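You operate a simulated robot arm through the tools that you are given. There is no shell and no other tool.

You run a simulated robot arm. Do the job below in one go: nothing can be reset, and whatever is moved stays where it is left.

TASK
Pour away the earlier-dated milk and fill the green glass to its line from the other bottle.
Fine: stand the poured-out bottle under the cold tap; the other goes back. Set down upright: what you pick out.

It is judged by the outcome, as a careful person would: the job done as asked, and still so three seconds after it is handed in. It fails if anything else is knocked over, pushed out of place, dropped, spilled or broken.

THE ROBOT
A 7-joint arm with a two-finger gripper, fixed in place. Base frame: the origin is on the floor under the middle of its stand, x ahead of it, y to its left, z up. Units: m, degrees, N and s.
With the tool pointing down near the work surface it reaches from about 0.34 to 0.72 m from the base axis. Its first joint turns from -66.0 to 66.0 degrees. Payload 2.45 kg.
The TCP is the grasp point between the finger pads, 0.026 m short of the fingertips. In the tool frame z runs along the fingers and y along their closing line. The gripper opens to 0.096 m; its body begins 0.069 m behind the TCP.
Orientation is told as [roll, pitch, yaw] about the base's x, y, z axes, in that order, counted from this pose: with the fingers straight down and closing along the base's y, the tool's x points along the base's -x, its y along +y and its z along -z.

THE INTERFACE
- The arm moves only by the tool send_rows. Its argument "steps" is a list of rows, each a list of 3 entries, a list of its own where there are three numbers: the closure in counts, from 0 (fully open) to 255 (shut), then the shift along the tool's x, y, z in m, then the turn, a rotation vector about the tool's x, y, z in degrees. In form: [[jaw, [x, y, z], [rx, ry, rz]], ...]. A call has 1 to 20 rows; each row shifts and turns the commanded pose from where the row before left it, along the tool's axes as they then stand. A row lasts 0.2 s, in which the tool goes at most 0.05 m and 8.6 degrees; a call with a longer step from one row to the next is refused whole, and so is a gripper value outside its range. A pose out of reach is approached as far as the arm can. The call stops where the force on the tool passes 40 N (or 10 N more than at its start, if that is more) or the arm is blocked; 0.2 s more then pass. The fingers move at their own pace (about 0.05 m/s each) and stop on an object; they squeeze with about 25 N. The grip force told is the motor's: it shows also when the fingers shut on nothing. Time passes only in rows, and 0.2 s behind the last, so rows that do not move let the fingers close. The reply holds the time, the measured pose of the TCP, the force on the tool along the base axes, the opening and the grip force, in the units named above and with some noise, with the torque about the TCP (base axes, N m) and any sound that the robot's microphone picked up, and new pictures: "show" is both (left out), scene, wrist or none.
- Cameras (640 x 400 px; columns grow to the right, rows downward): "scene" is fixed at [0.1541, -0.3882, 1.4184]; the picture's right is [0.86, -0.51, 0.00], its down [-0.32, -0.55, -0.77] and it looks along [0.39, 0.66, -0.63] (base axes); focal length 242 px, centre (320, 200). "wrist" rides on the gripper at [0.082, 0.003, -0.098] in the tool frame; the picture's right is [-0.04, 1.00, 0.00], its down [-0.73, -0.03, -0.68] and it looks along [-0.68, -0.03, 0.73] (tool axes); focal length 256 px, centre (320, 200). There is no depth. A picture from a camera that has moved, and an enlarged one, comes with that camera's place and axes in the base frame and with its lens.
- enlarge(camera, box): a new picture of the part [left, top, right, bottom] of that camera's present view, enlarged. The clock stands still meanwhile.
- sign_off(): hands the job in; it is judged then, once.

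Places have to be worked out from the pictures, the camera data and where the tool is seen. Open the gripper and draw the arm clear of the work before you hand the job in, unless the task says otherwise.

The tools are called as a command line: name --argument value ..., lists and objects as JSON in quotes. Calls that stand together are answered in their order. send_rows: Moves the arm, as the interface text tells. Its arguments: {"type":"object","properties":{"steps":{"type":"array","items":{"type":"array"}},"show":{"type":"string","enum":["both","scene","wrist","none"]}},"required":["steps"]} The other tools are called the same way: enlarge (camera, box) takes an enlarged picture of a part of a camera's view; sign_off () hands the job in.

At the start:

```text
time_s: 0.0
ee_pos: [0.3252, 0.1021, 1.2606]
tcp_rot: [0.1, 0.1, 0.1]
ft_force: [0.4, 1.0, -0.7]
ft_torque: [-0.02, -0.03, -0.01]
finger_gap: 0.096
grip_force: 0.1
```

scene: 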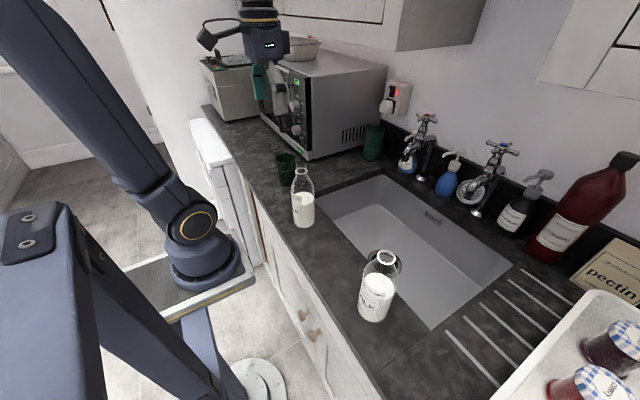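
wrist: 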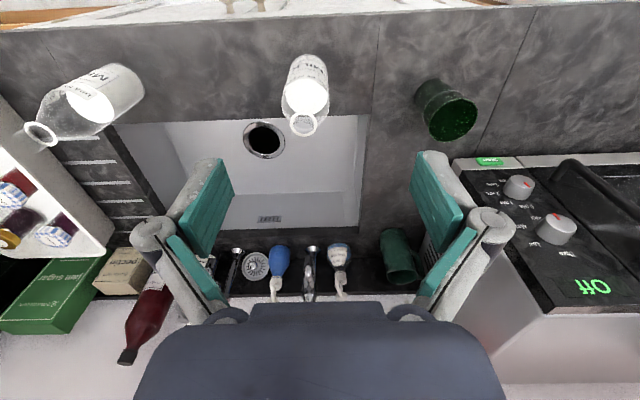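

I start by looking closer at the two bottles, the glass and the taps before moving anything.

enlarge --camera "scene" --box '[260, 140, 340, 240]'

enlarge --camera "scene" --box '[340, 240, 420, 330]'

enlarge --camera "scene" --box '[370, 90, 570, 240]'

enlarge --camera "wrist" --box '[260, 40, 500, 160]'

enlarge --camera "wrist" --box '[0, 40, 200, 160]'

```text
4.00 times, centred on (300, 190) of scene
camera zoom: at [0.1541, -0.3882, 1.4184], right [0.86, -0.51, 0.0], down [-0.32, -0.55, -0.77], along [0.39, 0.66, -0.63], focal length 970 px, centre (400, 240)
```

zoom: 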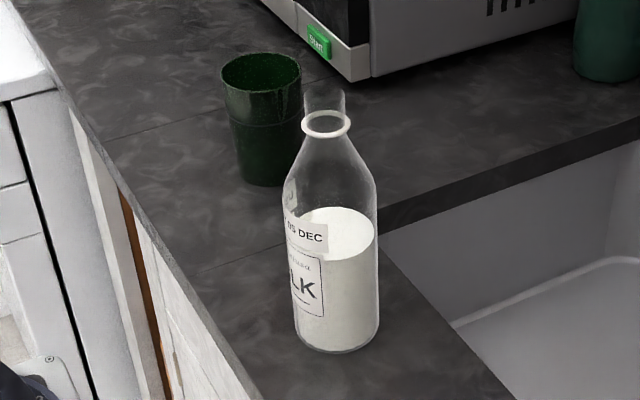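

```text
4.44 times, centred on (380, 285) of scene
camera zoom: at [0.1541, -0.3882, 1.4184], right [0.86, -0.51, 0.0], down [-0.32, -0.55, -0.77], along [0.39, 0.66, -0.63], focal length 1078 px, centre (53, -178)
```

zoom: 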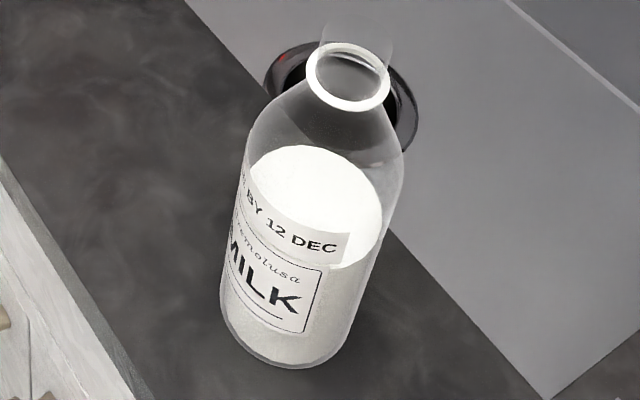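

```text
2.67 times, centred on (470, 165) of scene
camera zoom: at [0.1541, -0.3882, 1.4184], right [0.86, -0.51, 0.0], down [-0.32, -0.55, -0.77], along [0.39, 0.66, -0.63], focal length 647 px, centre (-80, 293)
```

zoom: 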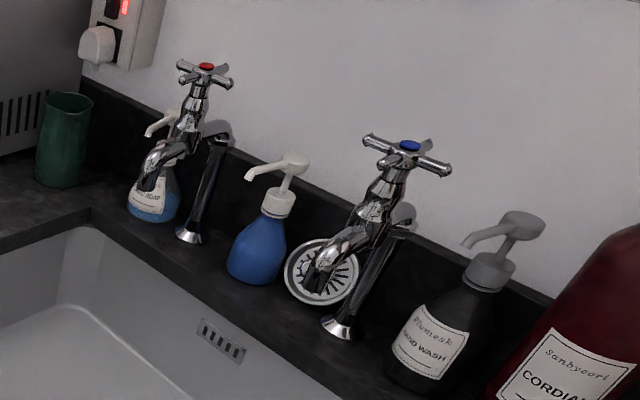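

```text
2.67 times, centred on (380, 100) of wrist
camera zoom: at [0.2433, 0.1056, 1.3596], right [0.04, 1.0, 0.0], down [0.73, -0.03, 0.68], along [0.68, -0.03, -0.73], focal length 683 px, centre (160, 467)
```

zoom: 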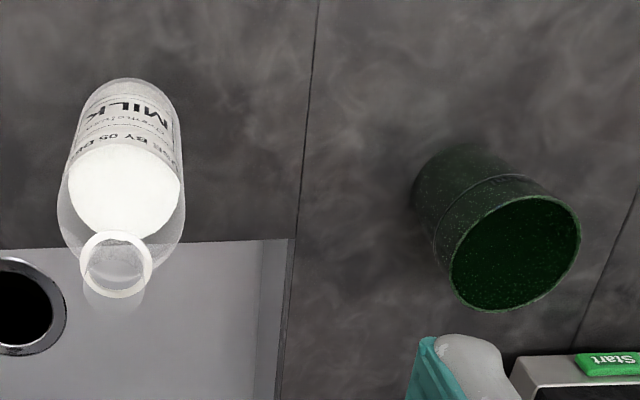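

```text
3.20 times, centred on (100, 100) of wrist
camera zoom: at [0.2433, 0.1056, 1.3596], right [0.04, 1.0, 0.0], down [0.73, -0.03, 0.68], along [0.68, -0.03, -0.73], focal length 819 px, centre (1024, 520)
```

zoom: 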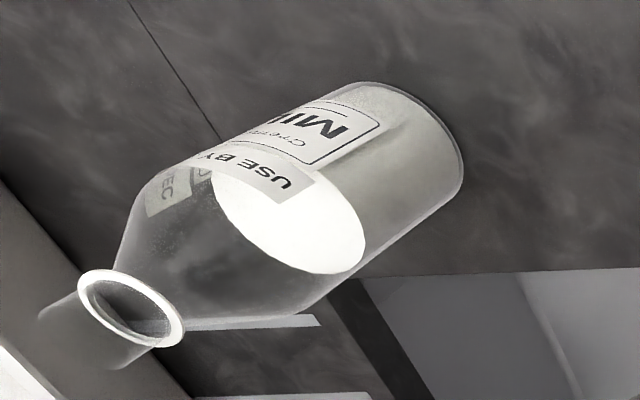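

The bottle by the dark-green cup reads 05 DEC (earlier) and stands near (0.37, 0.08). The 12 DEC bottle is near (0.375, -0.235), the counter is at about z 0.90, and the cold tap is the right-hand one with the blue top. I'll move over the sink with nothing held, for a closer look at the taps.

send_rows --steps '[[0, [-0.0156, -0.0315, 0.01375], [0, 0, 0]], [0, [-0.0156, -0.0315, 0.01375], [0, 0, 0]], [0, [-0.0156, -0.0315, 0.01375], [0, 0, 0]], [0, [-0.0156, -0.0315, 0.01375], [0, 0, 0]], [0, [-0.0156, -0.0315, 0.01375], [0, 0, 0]], [0, [-0.0156, -0.0315, 0.01375], [0, 0, 0]], [0, [-0.0156, -0.0315, 0.01375], [0, 0, 0]], [0, [-0.0156, -0.0315, 0.01375], [0, 0, 0]]]'

```text
time_s: 1.8
ee_pos: [0.4485, -0.1497, 1.1526]
tcp_rot: [0.1, 0.0, 0.0]
ft_force: [-0.1, -0.1, -0.1]
ft_torque: [0.0, 0.0, 0.0]
finger_gap: 0.0958
grip_force: 0.0
camera wrist: at [0.3672, -0.1463, 1.2503], right [0.04, 1.0, 0.0], down [0.73, -0.03, 0.68], along [0.68, -0.03, -0.73], focal length 256 px, centre (320, 200)
```

scene: 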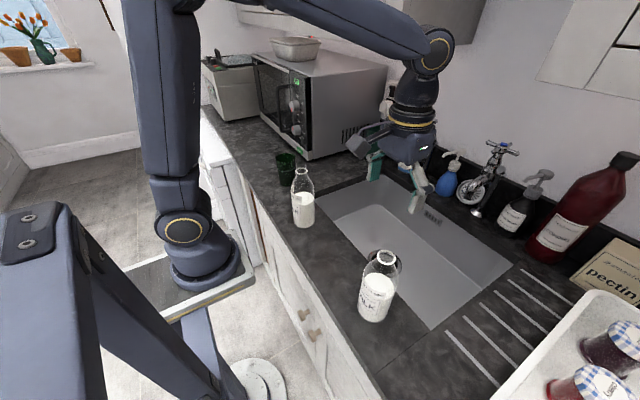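
wrist: 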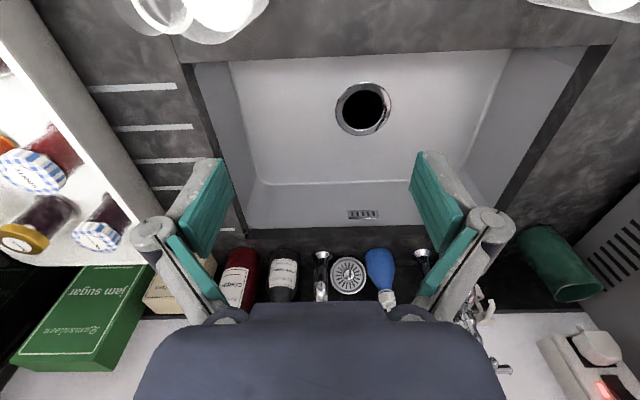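

The view over the sink is clear, so I zoom in on the cold tap, the drain and the second green cup.

enlarge --camera "wrist" --box '[200, 220, 440, 320]'

enlarge --camera "scene" --box '[430, 120, 560, 240]'

enlarge --camera "scene" --box '[260, 130, 340, 200]'

enlarge --camera "wrist" --box '[500, 200, 640, 320]'

```text
2.67 times, centred on (320, 270) of wrist
camera zoom: at [0.3672, -0.1463, 1.2503], right [0.04, 1.0, 0.0], down [0.73, -0.03, 0.68], along [0.68, -0.03, -0.73], focal length 683 px, centre (320, 13)
```

zoom: 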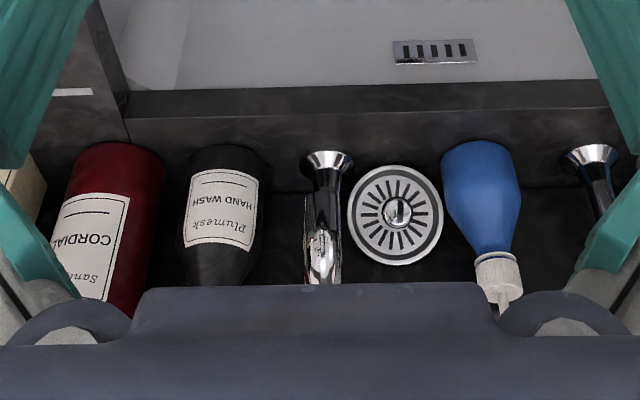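

```text
3.33 times, centred on (495, 180) of scene
camera zoom: at [0.1541, -0.3882, 1.4184], right [0.86, -0.51, 0.0], down [-0.32, -0.55, -0.77], along [0.39, 0.66, -0.63], focal length 808 px, centre (-263, 267)
```

zoom: 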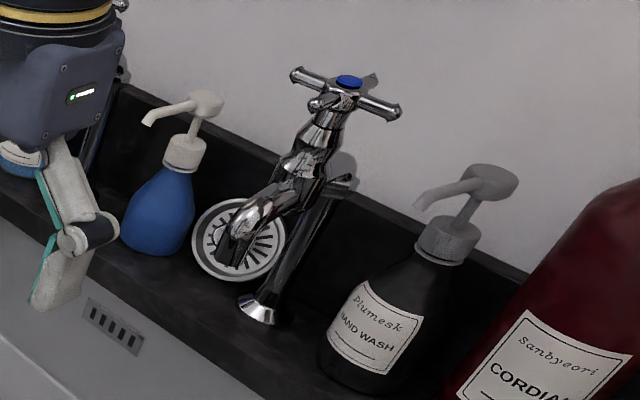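

```text
5.71 times, centred on (300, 165) of scene
camera zoom: at [0.1541, -0.3882, 1.4184], right [0.86, -0.51, 0.0], down [-0.32, -0.55, -0.77], along [0.39, 0.66, -0.63], focal length 1386 px, centre (434, 400)
```

zoom: 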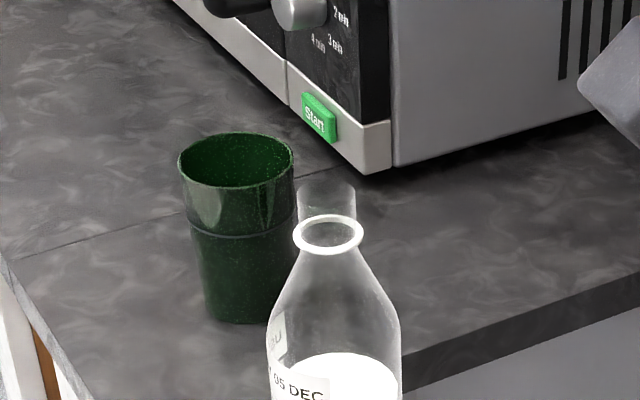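

```text
3.33 times, centred on (570, 260) of wrist
camera zoom: at [0.3672, -0.1463, 1.2503], right [0.04, 1.0, 0.0], down [0.73, -0.03, 0.68], along [0.68, -0.03, -0.73], focal length 853 px, centre (-513, 0)
```

zoom: 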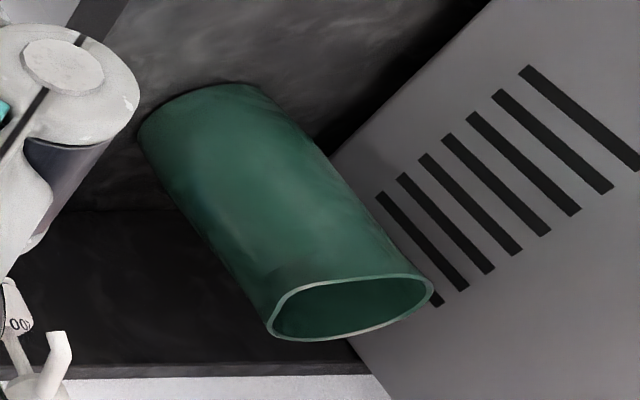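

The green tumbler beside the 05 DEC bottle has an engraved line, while the other green item by the wall is a plain vase. The drain is at about (0.597, -0.066, 0.727) and the cold outlet at about (0.738, -0.161, 1.03). Next I test in free space, midway between the bottles, whether the arm can tilt the fingers forward for a side grasp.

send_rows --steps '[[0, [-0.025, 0.02, -0.025], [0, 0, 0]], [0, [-0.025, 0.02, -0.025], [0, 0, 0]], [0, [-0.025, 0.02, -0.025], [0, 0, 0]], [0, [-0.025, 0.02, -0.025], [0, 0, 0]], [0, [0, 0, 0], [0, -8.5, 0]], [0, [0, 0, 0], [0, -8.5, 0]], [0, [0, 0, 0], [0, -8.5, 0]], [0, [0, 0, 0], [0, -8.5, 0]], [0, [0, 0, 0], [0, -8.5, 0]], [0, [0, 0, 0], [0, -8.5, 0]], [0, [0, 0, 0], [0, -8.5, 0]]]'

```text
time_s: 4.2
ee_pos: [0.5483, -0.0701, 1.2505]
tcp_rot: [0.0, -59.5, -0.2]
ft_force: [0.1, -0.3, -0.6]
ft_torque: [0.02, -0.02, 0.02]
finger_gap: 0.096
grip_force: 0.1
camera wrist: at [0.4231, -0.0667, 1.2302], right [0.02, 1.0, 0.03], down [-0.21, -0.03, 0.98], along [0.98, -0.03, 0.21], focal length 256 px, centre (320, 200)
```

scene: 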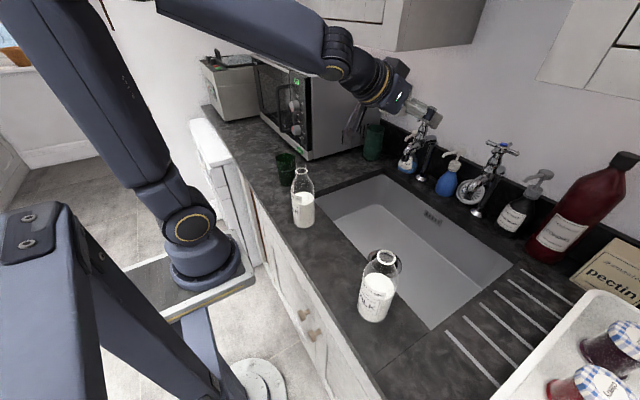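
wrist: 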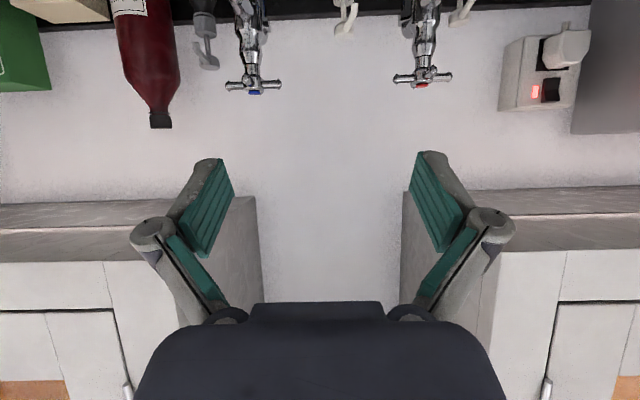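

The arm holds a -60° pitch easily. Now I test how far the wrist rolls about the tool axis one way, still in free space with nothing held.

send_rows --steps '[[0, [0, 0, 0], [0, 0, 8.5]], [0, [0, 0, 0], [0, 0, 8.5]], [0, [0, 0, 0], [0, 0, 8.5]], [0, [0, 0, 0], [0, 0, 8.5]], [0, [0, 0, 0], [0, 0, 8.5]], [0, [0, 0, 0], [0, 0, 8.5]], [0, [0, 0, 0], [0, 0, 8.5]], [0, [0, 0, 0], [0, 0, 8.5]], [0, [0, 0, 0], [0, 0, 8.5]], [0, [0, 0, 0], [0, 0, 8.5]], [0, [0, 0, 0], [0, 0, 8.5]], [0, [0, 0, 0], [0, 0, 8.5]], [0, [0, 0, 0], [0, 0, 8.5]], [0, [0, 0, 0], [0, 0, 8.5]], [0, [0, 0, 0], [0, 0, 8.5]], [0, [0, 0, 0], [0, 0, 8.5]], [0, [0, 0, 0], [0, 0, 8.5]]]'

```text
time_s: 7.8
ee_pos: [0.5504, -0.0693, 1.2511]
tcp_rot: [44.3, 44.7, -125.6]
ft_force: [0.2, 0.2, -0.5]
ft_torque: [0.0, 0.01, -0.01]
finger_gap: 0.0961
grip_force: 0.0
camera wrist: at [0.5002, -0.0257, 1.3599], right [0.28, -0.84, 0.47], down [-0.9, -0.4, -0.19], along [0.34, -0.37, -0.86], focal length 256 px, centre (320, 200)
```

scene: 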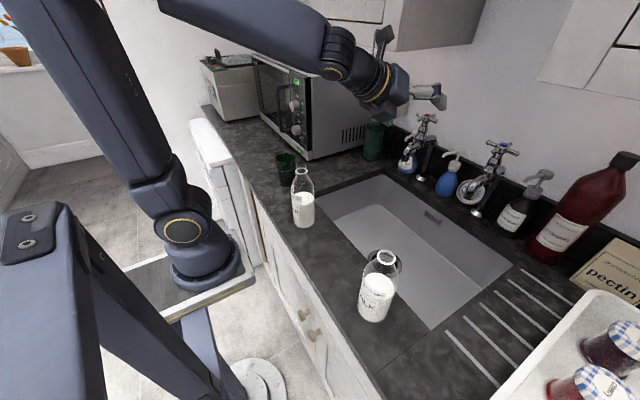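
wrist: 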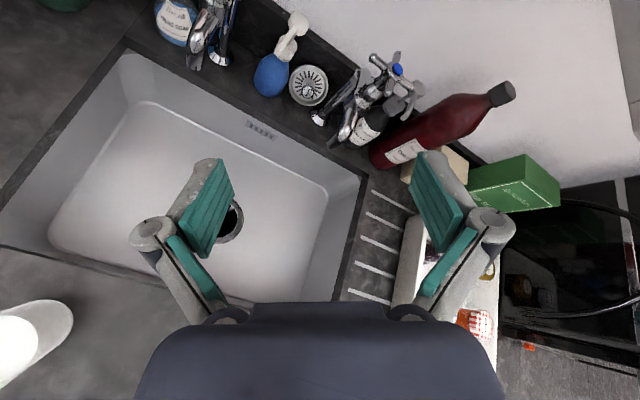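

The wrist rolls 144° without trouble. The glass is near (0.422, 0.30) with its rim at about z 1.005 and the line about 37 mm below it. I roll back and set a 45° finger tilt, still clear of everything.

send_rows --steps '[[0, [0, 0, 0], [0, 0, -8.5]], [0, [0, 0, 0], [0, 0, -8.5]], [0, [0, 0, 0], [0, 0, -8.5]], [0, [0, 0, 0], [0, 0, -8.5]], [0, [0, 0, 0], [0, 0, -8.5]], [0, [0, 0, 0], [0, 0, -8.5]], [0, [0, 0, 0], [0, 0, -8.5]], [0, [0, 0, 0], [0, 0, -8.5]], [0, [0, 0, 0], [0, 0, -8.5]], [0, [0, 0, 0], [0, 0, -8.5]], [0, [0, 0, 0], [0, 0, -8.5]], [0, [0, 0, 0], [0, 0, -8.5]], [0, [0, 0, 0], [0, 0, -8.5]], [0, [0, 0, 0], [0, 0, -8.5]], [0, [0, 0, 0], [0, 0, -8.5]], [0, [0, 0, 0], [0, 0, -8.5]], [0, [0, 0, 0], [0, 0, -8.5]], [0, [0, 0, 0], [0, 7.25, 0]], [0, [0, 0, 0], [0, 7.25, 0]]]' --show "none"

```text
time_s: 11.8
ee_pos: [0.5498, -0.0704, 1.2503]
tcp_rot: [-0.2, -44.9, 0.0]
ft_force: [-0.2, 0.5, 0.2]
ft_torque: [-0.03, -0.02, -0.01]
finger_gap: 0.0961
grip_force: 0.2
```

Pitch is now -45°. I test the sideways pouring motion by rotating the hand about the base x axis with nothing held, high over the sink.

send_rows --steps '[[0, [0, 0, 0], [6.01, 0, -6.01]], [0, [0, 0, 0], [6.01, 0, -6.01]], [0, [0, 0, 0], [6.01, 0, -6.01]], [0, [0, 0, 0], [6.01, 0, -6.01]], [0, [0, 0, 0], [6.01, 0, -6.01]], [0, [0, 0, 0], [6.01, 0, -6.01]], [0, [0, 0, 0], [6.01, 0, -6.01]], [0, [0, 0, 0], [6.01, 0, -6.01]], [0, [0, 0, 0], [6.01, 0, -6.01]], [0, [0, 0, 0], [6.01, 0, -6.01]], [0, [0, 0, 0], [6.01, 0, -6.01]], [0, [0, 0, 0], [6.01, 0, -6.01]], [0, [0, 0, 0], [6.01, 0, -6.01]], [0, [0, 0, 0], [6.01, 0, -6.01]], [0, [0, 0, 0], [6.01, 0, -6.01]]]'

```text
time_s: 15.0
ee_pos: [0.5501, -0.0688, 1.2504]
tcp_rot: [-118.6, 25.6, 38.4]
ft_force: [-0.3, -0.3, -0.6]
ft_torque: [0.0, -0.01, 0.01]
finger_gap: 0.096
grip_force: 0.1
camera wrist: at [0.4228, -0.0619, 1.2411], right [0.03, -0.59, -0.81], down [0.04, 0.81, -0.59], along [1.0, -0.01, 0.05], focal length 256 px, centre (320, 200)
```

scene: 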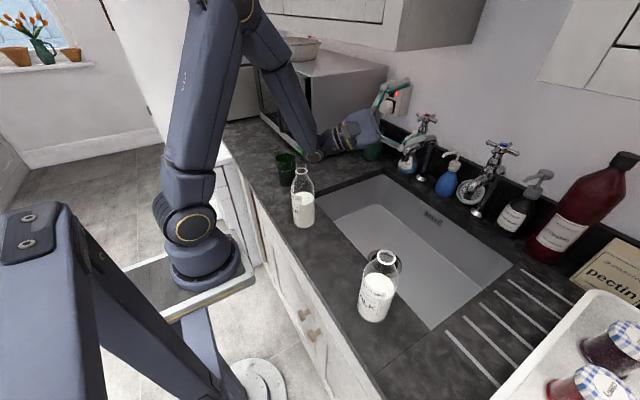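
wrist: 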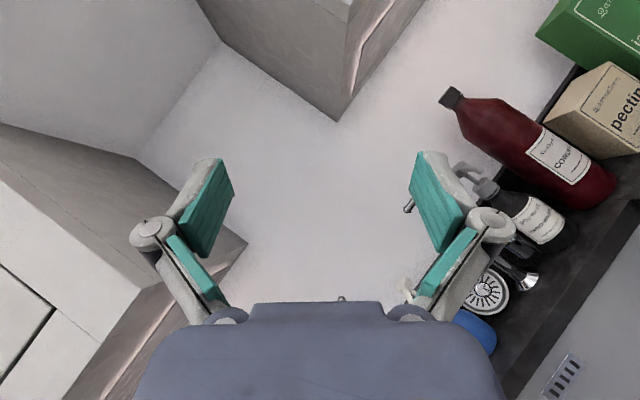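

The pour rotation of about 127° is fully reachable. I undo it and set the pitch to -55°, which gives the palm more clearance from a bottle's shoulder.

send_rows --steps '[[0, [0, 0, 0], [-6.01, 0, 6.01]], [0, [0, 0, 0], [-6.01, 0, 6.01]], [0, [0, 0, 0], [-6.01, 0, 6.01]], [0, [0, 0, 0], [-6.01, 0, 6.01]], [0, [0, 0, 0], [-6.01, 0, 6.01]], [0, [0, 0, 0], [-6.01, 0, 6.01]], [0, [0, 0, 0], [-6.01, 0, 6.01]], [0, [0, 0, 0], [-6.01, 0, 6.01]], [0, [0, 0, 0], [-6.01, 0, 6.01]], [0, [0, 0, 0], [-6.01, 0, 6.01]], [0, [0, 0, 0], [-6.01, 0, 6.01]], [0, [0, 0, 0], [-6.01, 0, 6.01]], [0, [0, 0, 0], [-6.01, 0, 6.01]], [0, [0, 0, 0], [-6.01, 0, 6.01]], [0, [0, 0, 0], [-6.01, 0, 6.01]], [0, [0, 0, 0], [0, -5, 0]], [0, [0, 0, 0], [0, -5, 0]]]' --show "none"

send_rows --steps '[[0, [0, 0, 0], [-6.7, 0, -4.7]], [0, [0, 0, 0], [-6.7, 0, -4.7]], [0, [0, 0, 0], [-6.7, 0, -4.7]], [0, [0, 0, 0], [-6.7, 0, -4.7]], [0, [0, 0, 0], [-6.7, 0, -4.7]], [0, [0, 0, 0], [-6.7, 0, -4.7]], [0, [0, 0, 0], [-6.7, 0, -4.7]], [0, [0, 0, 0], [-6.7, 0, -4.7]], [0, [0, 0, 0], [-6.7, 0, -4.7]], [0, [0, 0, 0], [-6.7, 0, -4.7]], [0, [0, 0, 0], [-6.7, 0, -4.7]]]'

```text
time_s: 18.6
ee_pos: [0.5488, -0.0695, 1.2505]
tcp_rot: [0.1, -55.1, 0.0]
ft_force: [0.2, -0.9, 1.0]
ft_torque: [-0.05, 0.02, 0.02]
finger_gap: 0.0962
grip_force: 0.1
```

```text
time_s: 21.0
ee_pos: [0.5492, -0.0699, 1.2511]
tcp_rot: [-0.1, -55.0, 90.3]
ft_force: [0.8, -0.1, 0.2]
ft_torque: [0.04, 0.0, -0.01]
finger_gap: 0.0959
grip_force: 0.0
camera wrist: at [0.5462, -0.1967, 1.2406], right [-1.0, 0.02, 0.03], down [0.03, -0.14, 0.99], along [0.03, 0.99, 0.13], focal length 256 px, centre (320, 200)
```

scene: 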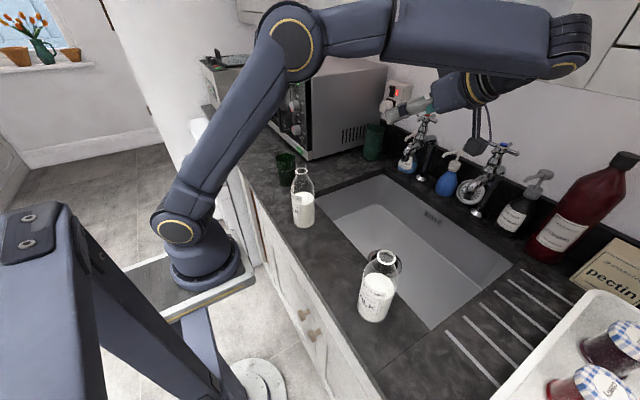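
wrist: 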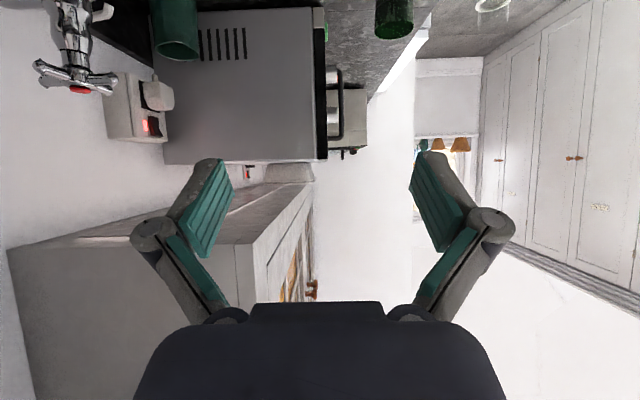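

The sideways orientation works. I move back to x 0.37 on the -y side of the 05 DEC bottle, still above its top.

send_rows --steps '[[0, [0.0152, 0.0356, 0.0131], [0, 0, 0]], [0, [0.0152, 0.0356, 0.0131], [0, 0, 0]], [0, [0.0152, 0.0356, 0.0131], [0, 0, 0]], [0, [0.0152, 0.0356, 0.0131], [0, 0, 0]], [0, [0.0152, 0.0356, 0.0131], [0, 0, 0]]]'

```text
time_s: 22.2
ee_pos: [0.3711, -0.0588, 1.1519]
tcp_rot: [-0.1, -54.9, 90.1]
ft_force: [-0.5, 0.4, -0.2]
ft_torque: [-0.01, 0.02, -0.03]
finger_gap: 0.0962
grip_force: 0.1
camera wrist: at [0.3683, -0.186, 1.1418], right [-1.0, 0.02, 0.03], down [0.03, -0.13, 0.99], along [0.03, 0.99, 0.13], focal length 256 px, centre (320, 200)
```

scene: 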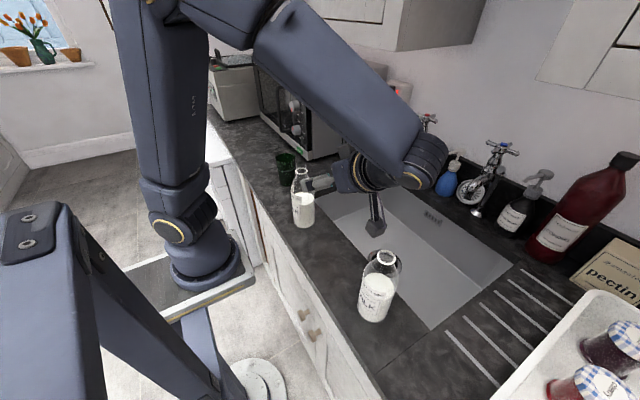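
wrist: 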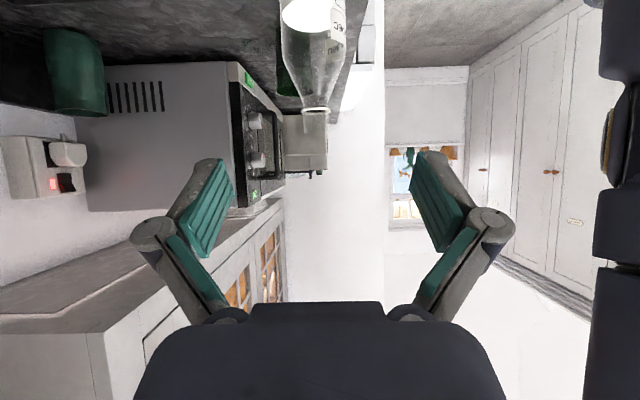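

The bottle's neck lines up near image column 315, which puts its axis at x ≈ 0.377. I zoom in to check the neck, any cap and the label.

enlarge --camera "wrist" --box '[260, 0, 380, 130]'

enlarge --camera "scene" --box '[270, 140, 450, 270]'

```text
3.08 times, centred on (320, 65) of wrist
camera zoom: at [0.3683, -0.186, 1.1418], right [-1.0, 0.02, 0.03], down [0.03, -0.13, 0.99], along [0.03, 0.99, 0.13], focal length 788 px, centre (320, 615)
```

zoom: 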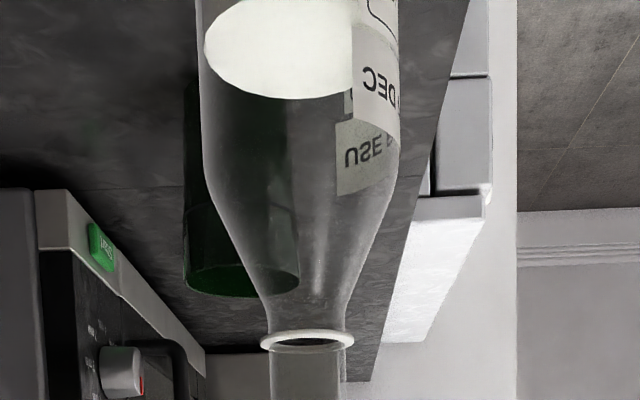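

```text
3.08 times, centred on (360, 205) of scene
camera zoom: at [0.1541, -0.3882, 1.4184], right [0.86, -0.51, 0.0], down [-0.32, -0.55, -0.77], along [0.39, 0.66, -0.63], focal length 746 px, centre (197, 185)
```

zoom: 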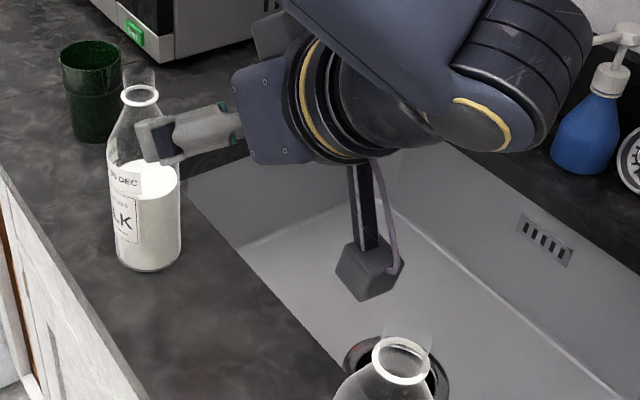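

There is no cap: the neck just continues as clear glass above the collar ring, the top is at about z 1.11, and the body is about 65 mm across. A low sideways approach would bring the wrist over the other bottle. So I go up, move above this bottle and descend vertically with the fingers straddling it.

send_rows --steps '[[0, [-0.0287, 0, -0.0201], [0, 0, 0]], [0, [-0.0194, -0.0015, 0.0277], [0, 0, 0]], [0, [-0.0194, -0.0015, 0.0277], [0, 0, 0]], [0, [-0.0194, -0.0015, 0.0277], [0, 0, 0]], [0, [-0.0194, -0.0015, 0.0277], [0, 0, 0]]]'

```text
time_s: 23.4
ee_pos: [0.379, 0.0747, 1.1856]
tcp_rot: [-0.2, -54.9, 90.0]
ft_force: [1.2, 0.6, 0.2]
ft_torque: [-0.04, 0.03, -0.02]
finger_gap: 0.0958
grip_force: 0.1
camera wrist: at [0.3754, -0.0522, 1.1756], right [-1.0, 0.02, 0.03], down [0.03, -0.13, 0.99], along [0.03, 0.99, 0.13], focal length 256 px, centre (320, 200)
```

scene: 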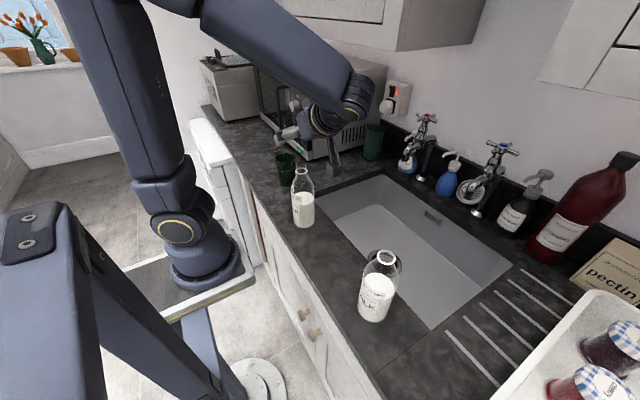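
wrist: 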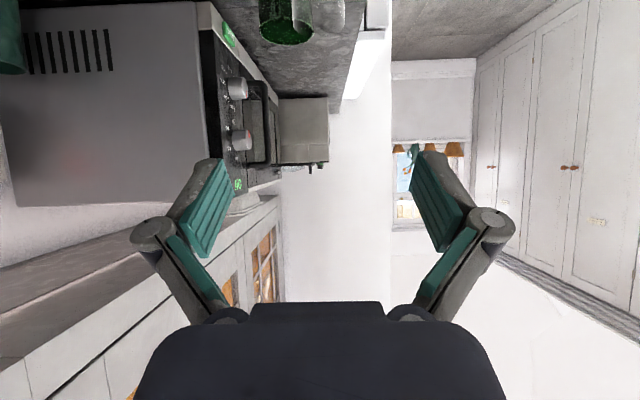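

I'm above the 05 DEC bottle. I zoom in on the neck in the wrist view to check the lateral alignment before descending.

enlarge --camera "wrist" --box '[240, 0, 400, 100]'

enlarge --camera "scene" --box '[250, 80, 370, 240]'

```text
4.00 times, centred on (320, 50) of wrist
camera zoom: at [0.3754, -0.0522, 1.1756], right [-1.0, 0.02, 0.03], down [0.03, -0.13, 0.99], along [0.03, 0.99, 0.13], focal length 1024 px, centre (320, 800)
```

zoom: 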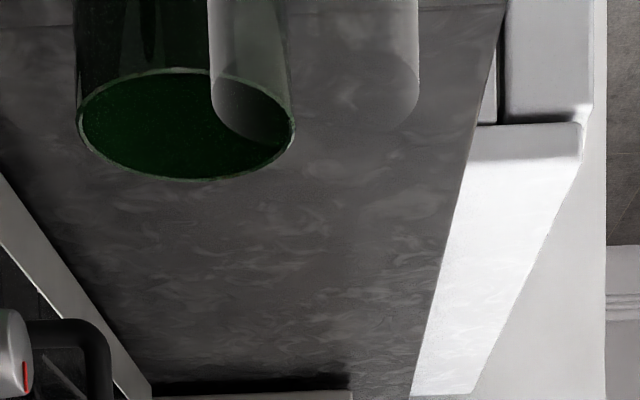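

```text
2.50 times, centred on (310, 160) of scene
camera zoom: at [0.1541, -0.3882, 1.4184], right [0.86, -0.51, 0.0], down [-0.32, -0.55, -0.77], along [0.39, 0.66, -0.63], focal length 606 px, centre (345, 300)
```

zoom: 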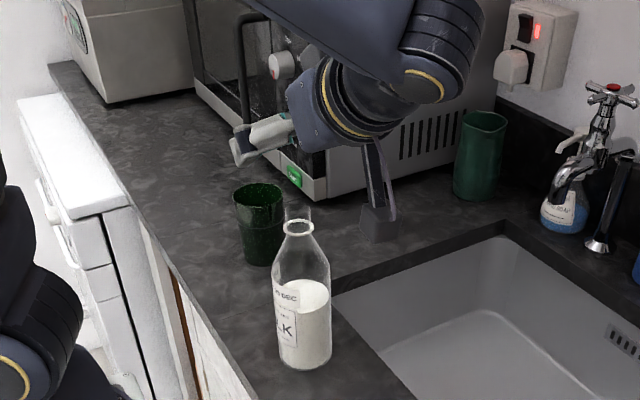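

The neck is centred at x 0.377 with its top at z 1.108, so alignment is within about 2 mm. I descend most of the way vertically with the fingers straddling the bottle.

send_rows --steps '[[0, [0.0204, 0.0003, 0.0146], [0, 0, 0]], [0, [0.0204, 0.0003, 0.0146], [0, 0, 0]], [0, [0.0204, 0.0003, 0.0146], [0, 0, 0]], [0, [0.0204, 0.0003, 0.0146], [0, 0, 0]], [0, [0.0204, 0.0003, 0.0146], [0, 0, 0]]]'

```text
time_s: 24.6
ee_pos: [0.3765, 0.0752, 1.0603]
tcp_rot: [-0.1, -54.9, 90.1]
ft_force: [0.2, -1.5, 0.0]
ft_torque: [0.01, 0.0, 0.01]
finger_gap: 0.096
grip_force: 0.2
camera wrist: at [0.3729, -0.0516, 1.0503], right [-1.0, 0.02, 0.03], down [0.03, -0.13, 0.99], along [0.03, 0.99, 0.13], focal length 256 px, centre (320, 200)
```

scene: 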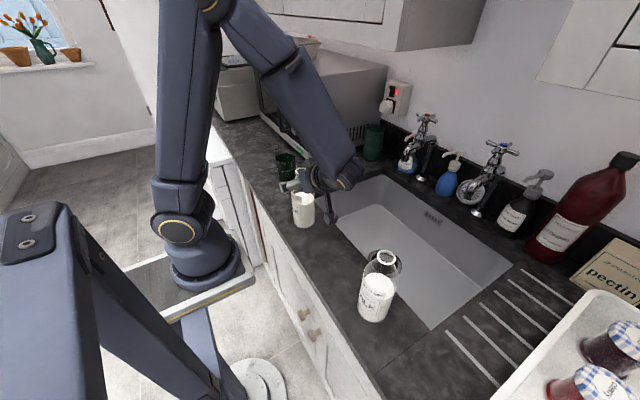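
wrist: 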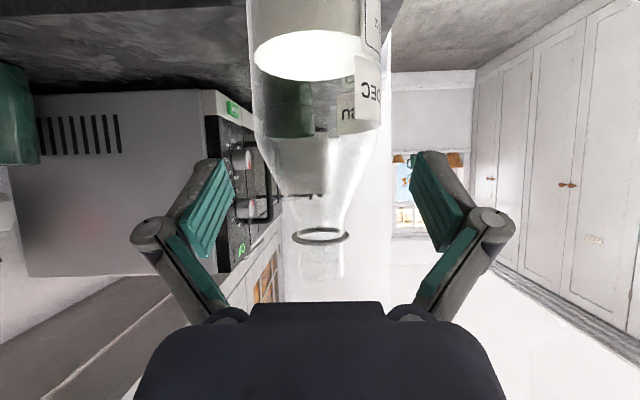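

The bottle sits centred between the fingers. I descend the last 75 mm to about z 0.985.

send_rows --steps '[[0, [0.0203, 0, 0.0147], [0, 0, 0]], [0, [0.0203, 0, 0.0147], [0, 0, 0]], [0, [0.0203, 0, 0.0147], [0, 0, 0]]]'

```text
time_s: 25.4
ee_pos: [0.3765, 0.0763, 0.985]
tcp_rot: [-0.1, -55.0, 90.1]
ft_force: [-0.1, 0.0, 0.8]
ft_torque: [-0.02, 0.0, -0.03]
finger_gap: 0.0963
grip_force: 0.0
camera wrist: at [0.3736, -0.0495, 0.9752], right [-1.0, 0.02, 0.03], down [0.03, -0.13, 0.99], along [0.03, 0.99, 0.13], focal length 256 px, centre (320, 200)
```

scene: 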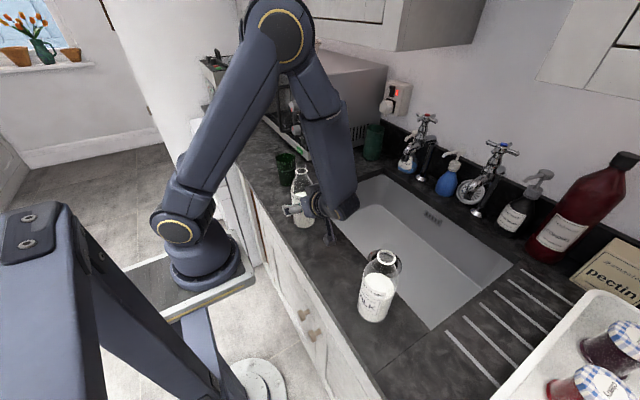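
wrist: 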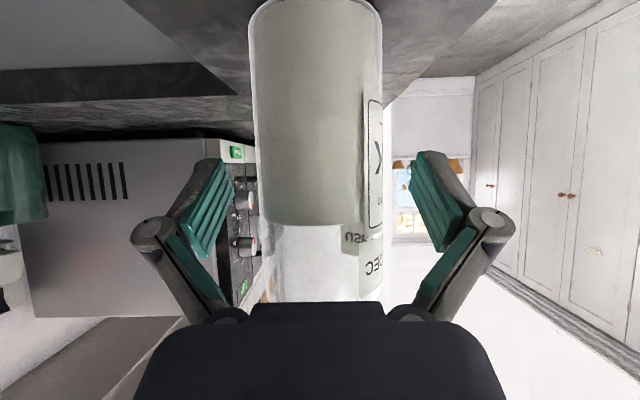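

The bottle is centred and nothing has been touched. I close the fingers and let the grip settle.

send_rows --steps '[[255, [0, 0, 0], [0, 0, 0]], [255, [0, 0, 0], [0, 0, 0]], [255, [0, 0, 0], [0, 0, 0]], [255, [0, 0, 0], [0, 0, 0]], [255, [0, 0, 0], [0, 0, 0]]]'

```text
time_s: 26.6
ee_pos: [0.3779, 0.0773, 0.985]
tcp_rot: [-0.1, -54.9, 90.1]
ft_force: [1.2, -1.1, 0.1]
ft_torque: [0.08, 0.03, 0.03]
finger_gap: 0.061
grip_force: 25.0
camera wrist: at [0.3736, -0.0496, 0.9755], right [-1.0, 0.02, 0.03], down [0.03, -0.13, 0.99], along [0.03, 0.99, 0.13], focal length 256 px, centre (320, 200)
```

scene: 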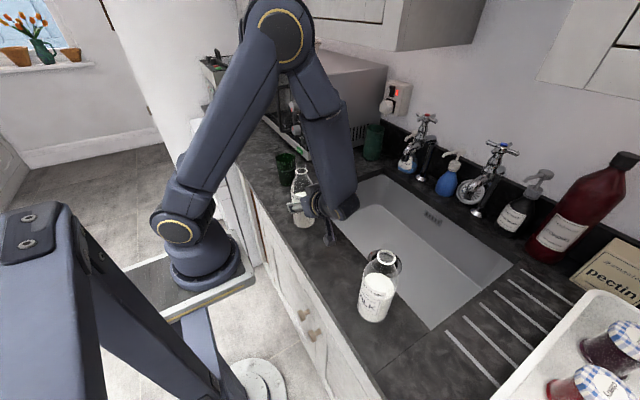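
wrist: 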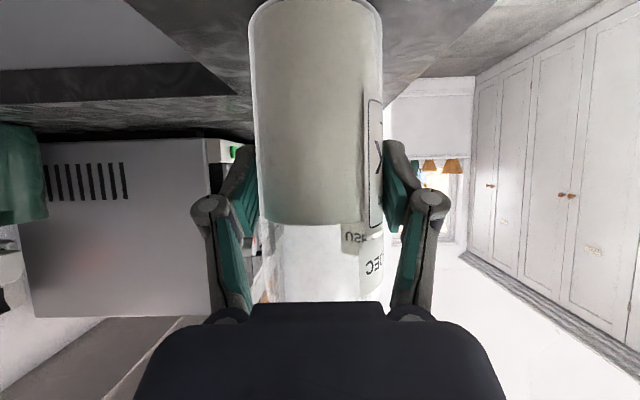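

The grip is firm: a 61 mm gap at 25 N. I lift straight up gently.

send_rows --steps '[[255, [-0.0082, 0, -0.0057], [0, 0, 0]], [255, [-0.0164, 0, -0.0115], [0, 0, 0]], [255, [-0.0205, 0, -0.0143], [0, 0, 0]], [255, [-0.0205, 0, -0.0143], [0, 0, 0]], [255, [-0.0205, 0, -0.0143], [0, 0, 0]], [255, [-0.0205, 0, -0.0143], [0, 0, 0]], [255, [-0.0164, 0, -0.0115], [0, 0, 0]], [255, [0, 0, 0], [0, 0, 0]]]'

```text
time_s: 28.4
ee_pos: [0.376, 0.0784, 1.1355]
tcp_rot: [0.0, -54.9, 90.0]
ft_force: [-0.5, 0.4, -5.5]
ft_torque: [-0.02, 0.02, 0.02]
finger_gap: 0.061
grip_force: 24.8
camera wrist: at [0.373, -0.0487, 1.126], right [-1.0, 0.02, 0.03], down [0.03, -0.13, 0.99], along [0.03, 0.99, 0.13], focal length 256 px, centre (320, 200)
```

scene: 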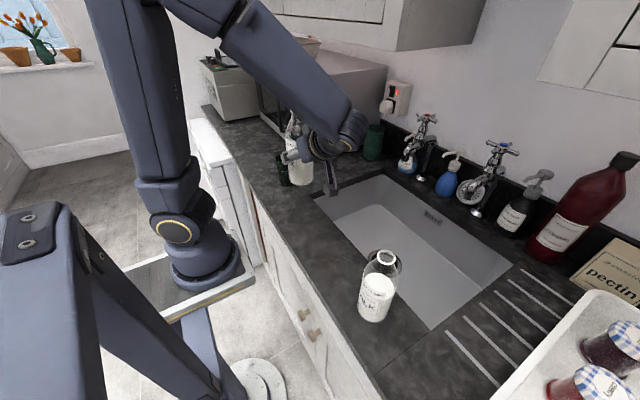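
wrist: 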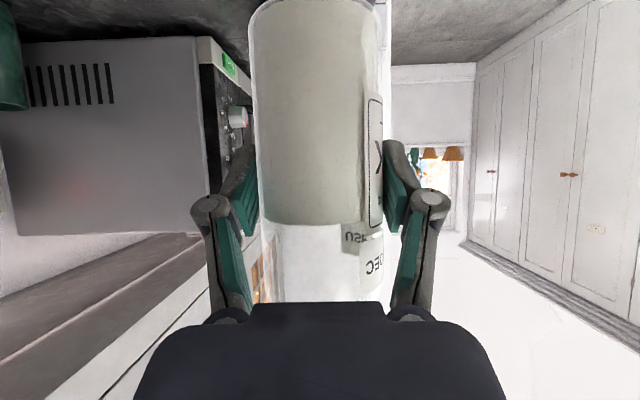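

The bottle is up with about 5.5 N of load and sits level. I carry it upright over the sink and turn the hand to point forward.

send_rows --steps '[[255, [0.0104, -0.0263, -0.0185], [0, 0, 0]], [255, [0.0104, -0.0263, -0.0185], [0, 0, 0]], [255, [0.0104, -0.0263, -0.0185], [0, 0, 0]], [255, [0.0104, -0.0263, -0.0185], [0, 0, 0]], [255, [0.0104, -0.0263, -0.0185], [0, 0, 0]], [255, [0.0104, -0.0263, -0.0185], [0, 0, 0]], [255, [0.0104, -0.0263, -0.0185], [0, 0, 0]], [255, [0, 0, 0], [6.7, 0, 4.7]], [255, [0, 0, 0], [6.7, 0, 4.7]], [255, [0, 0, 0], [6.7, 0, 4.7]], [255, [0, 0, 0], [6.7, 0, 4.7]], [255, [0, 0, 0], [6.7, 0, 4.7]], [255, [0, 0, 0], [6.7, 0, 4.7]], [255, [0, 0, 0], [6.7, 0, 4.7]], [255, [0, 0, 0], [6.7, 0, 4.7]], [255, [0, 0, 0], [6.7, 0, 4.7]], [255, [0, 0, 0], [6.7, 0, 4.7]], [255, [0, 0, 0], [6.7, 0, 4.7]]]'

```text
time_s: 32.2
ee_pos: [0.5598, -0.0711, 1.1492]
tcp_rot: [0.0, -54.7, 0.0]
ft_force: [0.2, -0.2, -6.9]
ft_torque: [0.01, 0.02, 0.0]
finger_gap: 0.0608
grip_force: 24.7
camera wrist: at [0.433, -0.066, 1.1396], right [0.03, 1.0, 0.03], down [-0.13, -0.03, 0.99], along [0.99, -0.03, 0.13], focal length 256 px, centre (320, 200)
```

scene: 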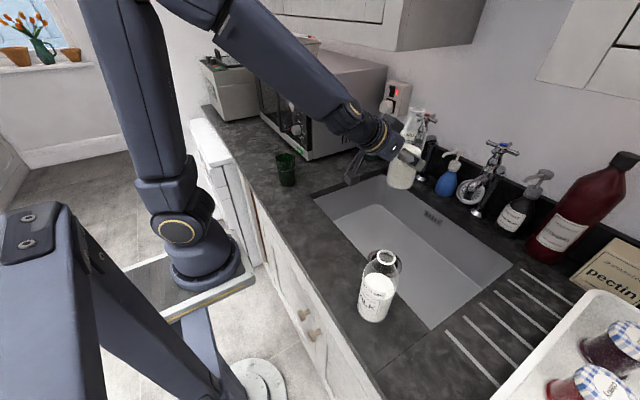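
wrist: 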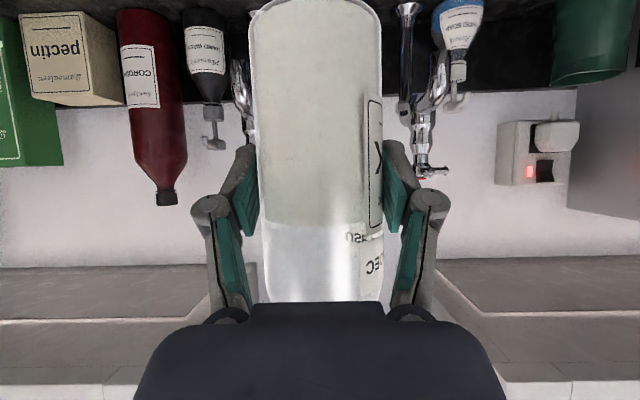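

Now I shift the bottle over the sink so its mouth will end up above the drain, then tilt it to about 50°.

send_rows --steps '[[255, [0, -0.0267, 0.012], [0, 0, 0]], [255, [0, -0.0267, 0.012], [0, 0, 0]], [255, [0, -0.0267, 0.012], [0, 0, 0]], [255, [0, 0, 0], [4.88, 0, -6.96]], [255, [0, 0, 0], [4.88, 0, -6.96]], [255, [0, 0, 0], [4.88, 0, -6.96]], [255, [0, 0, 0], [4.88, 0, -6.96]], [255, [0, 0, 0], [4.88, 0, -6.96]], [255, [0, 0, 0], [4.88, 0, -6.96]]]'

```text
time_s: 34.2
ee_pos: [0.591, -0.1497, 1.1305]
tcp_rot: [-65.2, -31.1, 48.1]
ft_force: [0.6, -0.2, -7.3]
ft_torque: [-0.02, 0.02, 0.04]
finger_gap: 0.0609
grip_force: 24.6
camera wrist: at [0.4631, -0.1554, 1.1207], right [0.02, 0.65, -0.76], down [-0.14, 0.75, 0.65], along [0.99, 0.09, 0.11], focal length 256 px, centre (320, 200)
```

scene: 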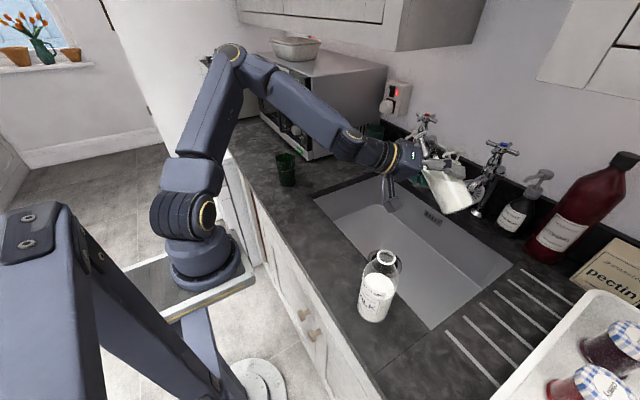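
wrist: 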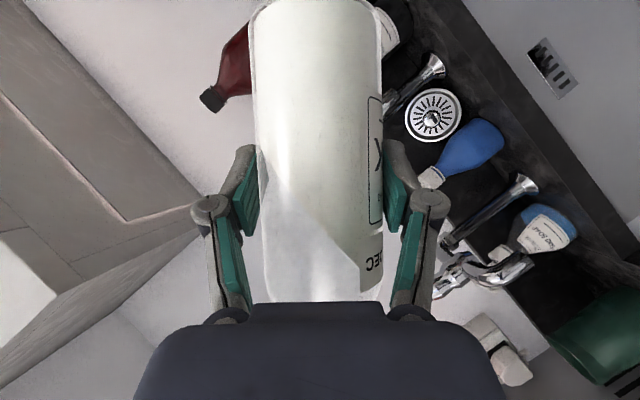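

Tilted about 51° with nothing flowing yet. I check the scene closely for clearance to the cold tap.

enlarge --camera "scene" --box '[360, 110, 540, 240]'

```text
3.08 times, centred on (450, 175) of scene
camera zoom: at [0.1542, -0.3882, 1.4184], right [0.86, -0.51, 0.0], down [-0.32, -0.55, -0.77], along [0.39, 0.66, -0.63], focal length 746 px, centre (-80, 277)
```

zoom: 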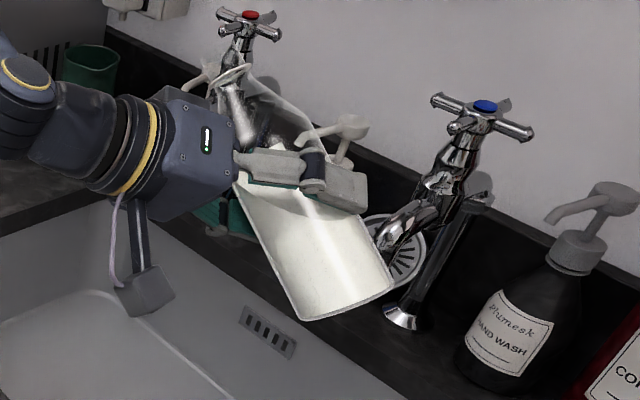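

There is about 0.1 m of depth between bottle and tap. I keep tilting slowly, with pauses, so the milk runs into the basin.

send_rows --steps '[[255, [0, 0, 0], [2.44, 0, -3.48]], [255, [0, 0, 0], [2.44, 0, -3.48]], [255, [0, 0, 0], [2.44, 0, -3.48]], [255, [0, 0, 0], [2.44, 0, -3.48]], [255, [0, 0, 0], [2.44, 0, -3.48]], [255, [0, 0, 0], [2.44, 0, -3.48]]]'

```text
time_s: 35.6
ee_pos: [0.5913, -0.1497, 1.1295]
tcp_rot: [-82.2, -11.0, 54.3]
ft_force: [-0.3, 0.2, 0.8]
ft_torque: [0.02, -0.03, 0.03]
finger_gap: 0.0599
grip_force: 25.0
camera wrist: at [0.4633, -0.1592, 1.1238], right [0.02, 0.26, -0.96], down [-0.13, 0.96, 0.26], along [0.99, 0.12, 0.06], focal length 256 px, centre (320, 200)
```

scene: 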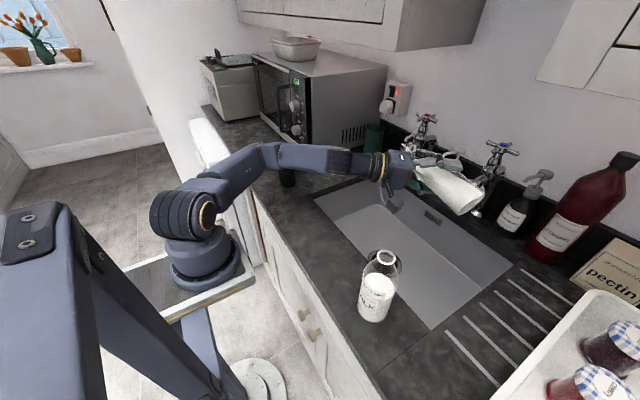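
wrist: 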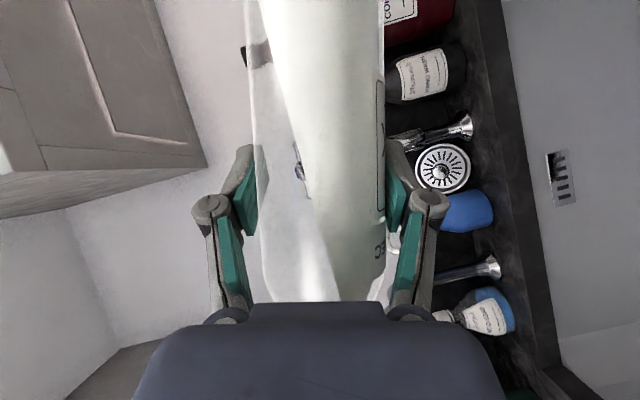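

The vertical force jumped from -7 N to about 0 and the gap changed slightly, so I look closely before moving any further.

enlarge --camera "scene" --box '[360, 110, 540, 240]'

enlarge --camera "wrist" --box '[180, 0, 480, 320]'

enlarge --camera "scene" --box '[150, 100, 400, 260]'

```text
3.08 times, centred on (450, 175) of scene
camera zoom: at [0.1542, -0.3882, 1.4184], right [0.86, -0.51, 0.0], down [-0.32, -0.55, -0.77], along [0.39, 0.66, -0.63], focal length 746 px, centre (-80, 277)
```

zoom: 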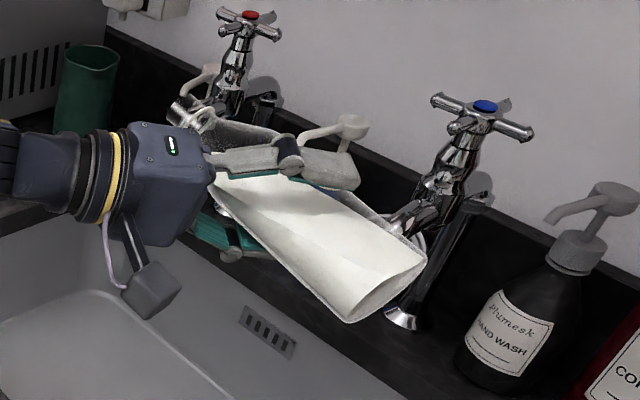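

```text
1.25 times, centred on (330, 160) of wrist
camera zoom: at [0.4633, -0.1592, 1.1238], right [0.02, 0.26, -0.96], down [-0.13, 0.96, 0.26], along [0.99, 0.12, 0.06], focal length 320 px, centre (308, 250)
```

zoom: 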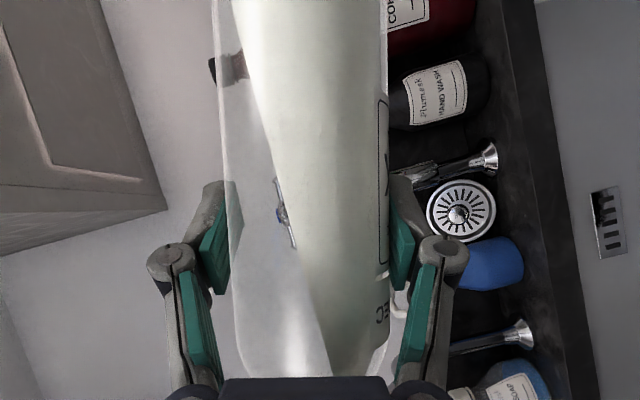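

```text
2.50 times, centred on (275, 180) of scene
camera zoom: at [0.1542, -0.3882, 1.4184], right [0.86, -0.51, 0.0], down [-0.32, -0.55, -0.77], along [0.39, 0.66, -0.63], focal length 606 px, centre (432, 250)
```

zoom: 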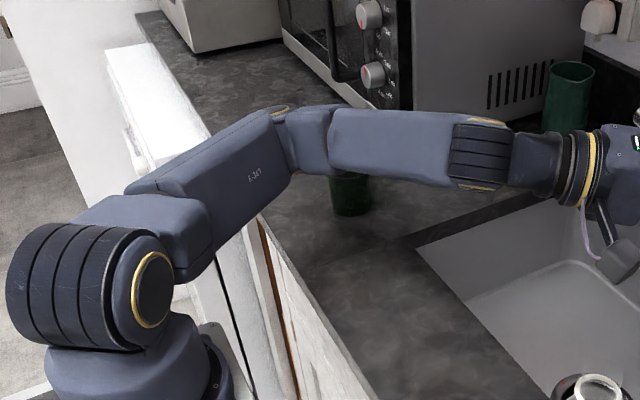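

Nothing looks caught and the milk is still inside, though the elbow has dropped toward the glass side. I hold still for one short step to re-read the force.

send_rows --steps '[[255, [0, 0, 0], [0, 0, 0]]]'

```text
time_s: 36.0
ee_pos: [0.5902, -0.15, 1.1294]
tcp_rot: [-82.2, -11.0, 54.2]
ft_force: [0.3, 0.2, -0.1]
ft_torque: [0.0, -0.03, 0.03]
finger_gap: 0.0599
grip_force: 24.6
camera wrist: at [0.4632, -0.1591, 1.124], right [0.02, 0.26, -0.96], down [-0.13, 0.96, 0.26], along [0.99, 0.12, 0.06], focal length 256 px, centre (320, 200)
```

scene: 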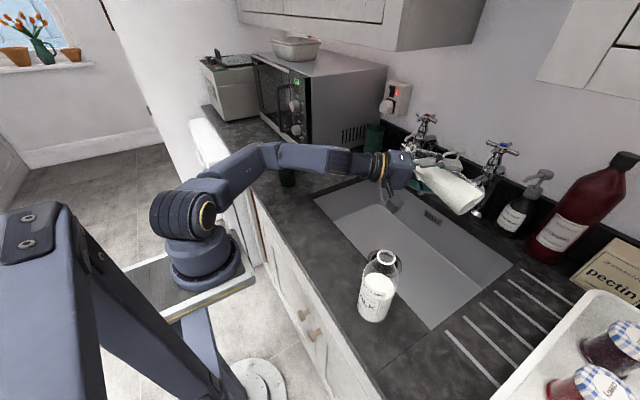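
wrist: 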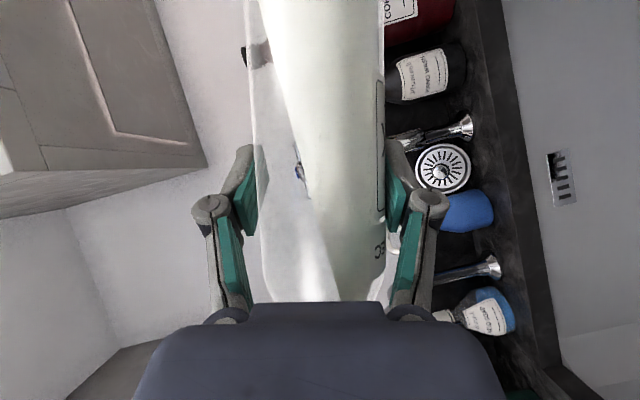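

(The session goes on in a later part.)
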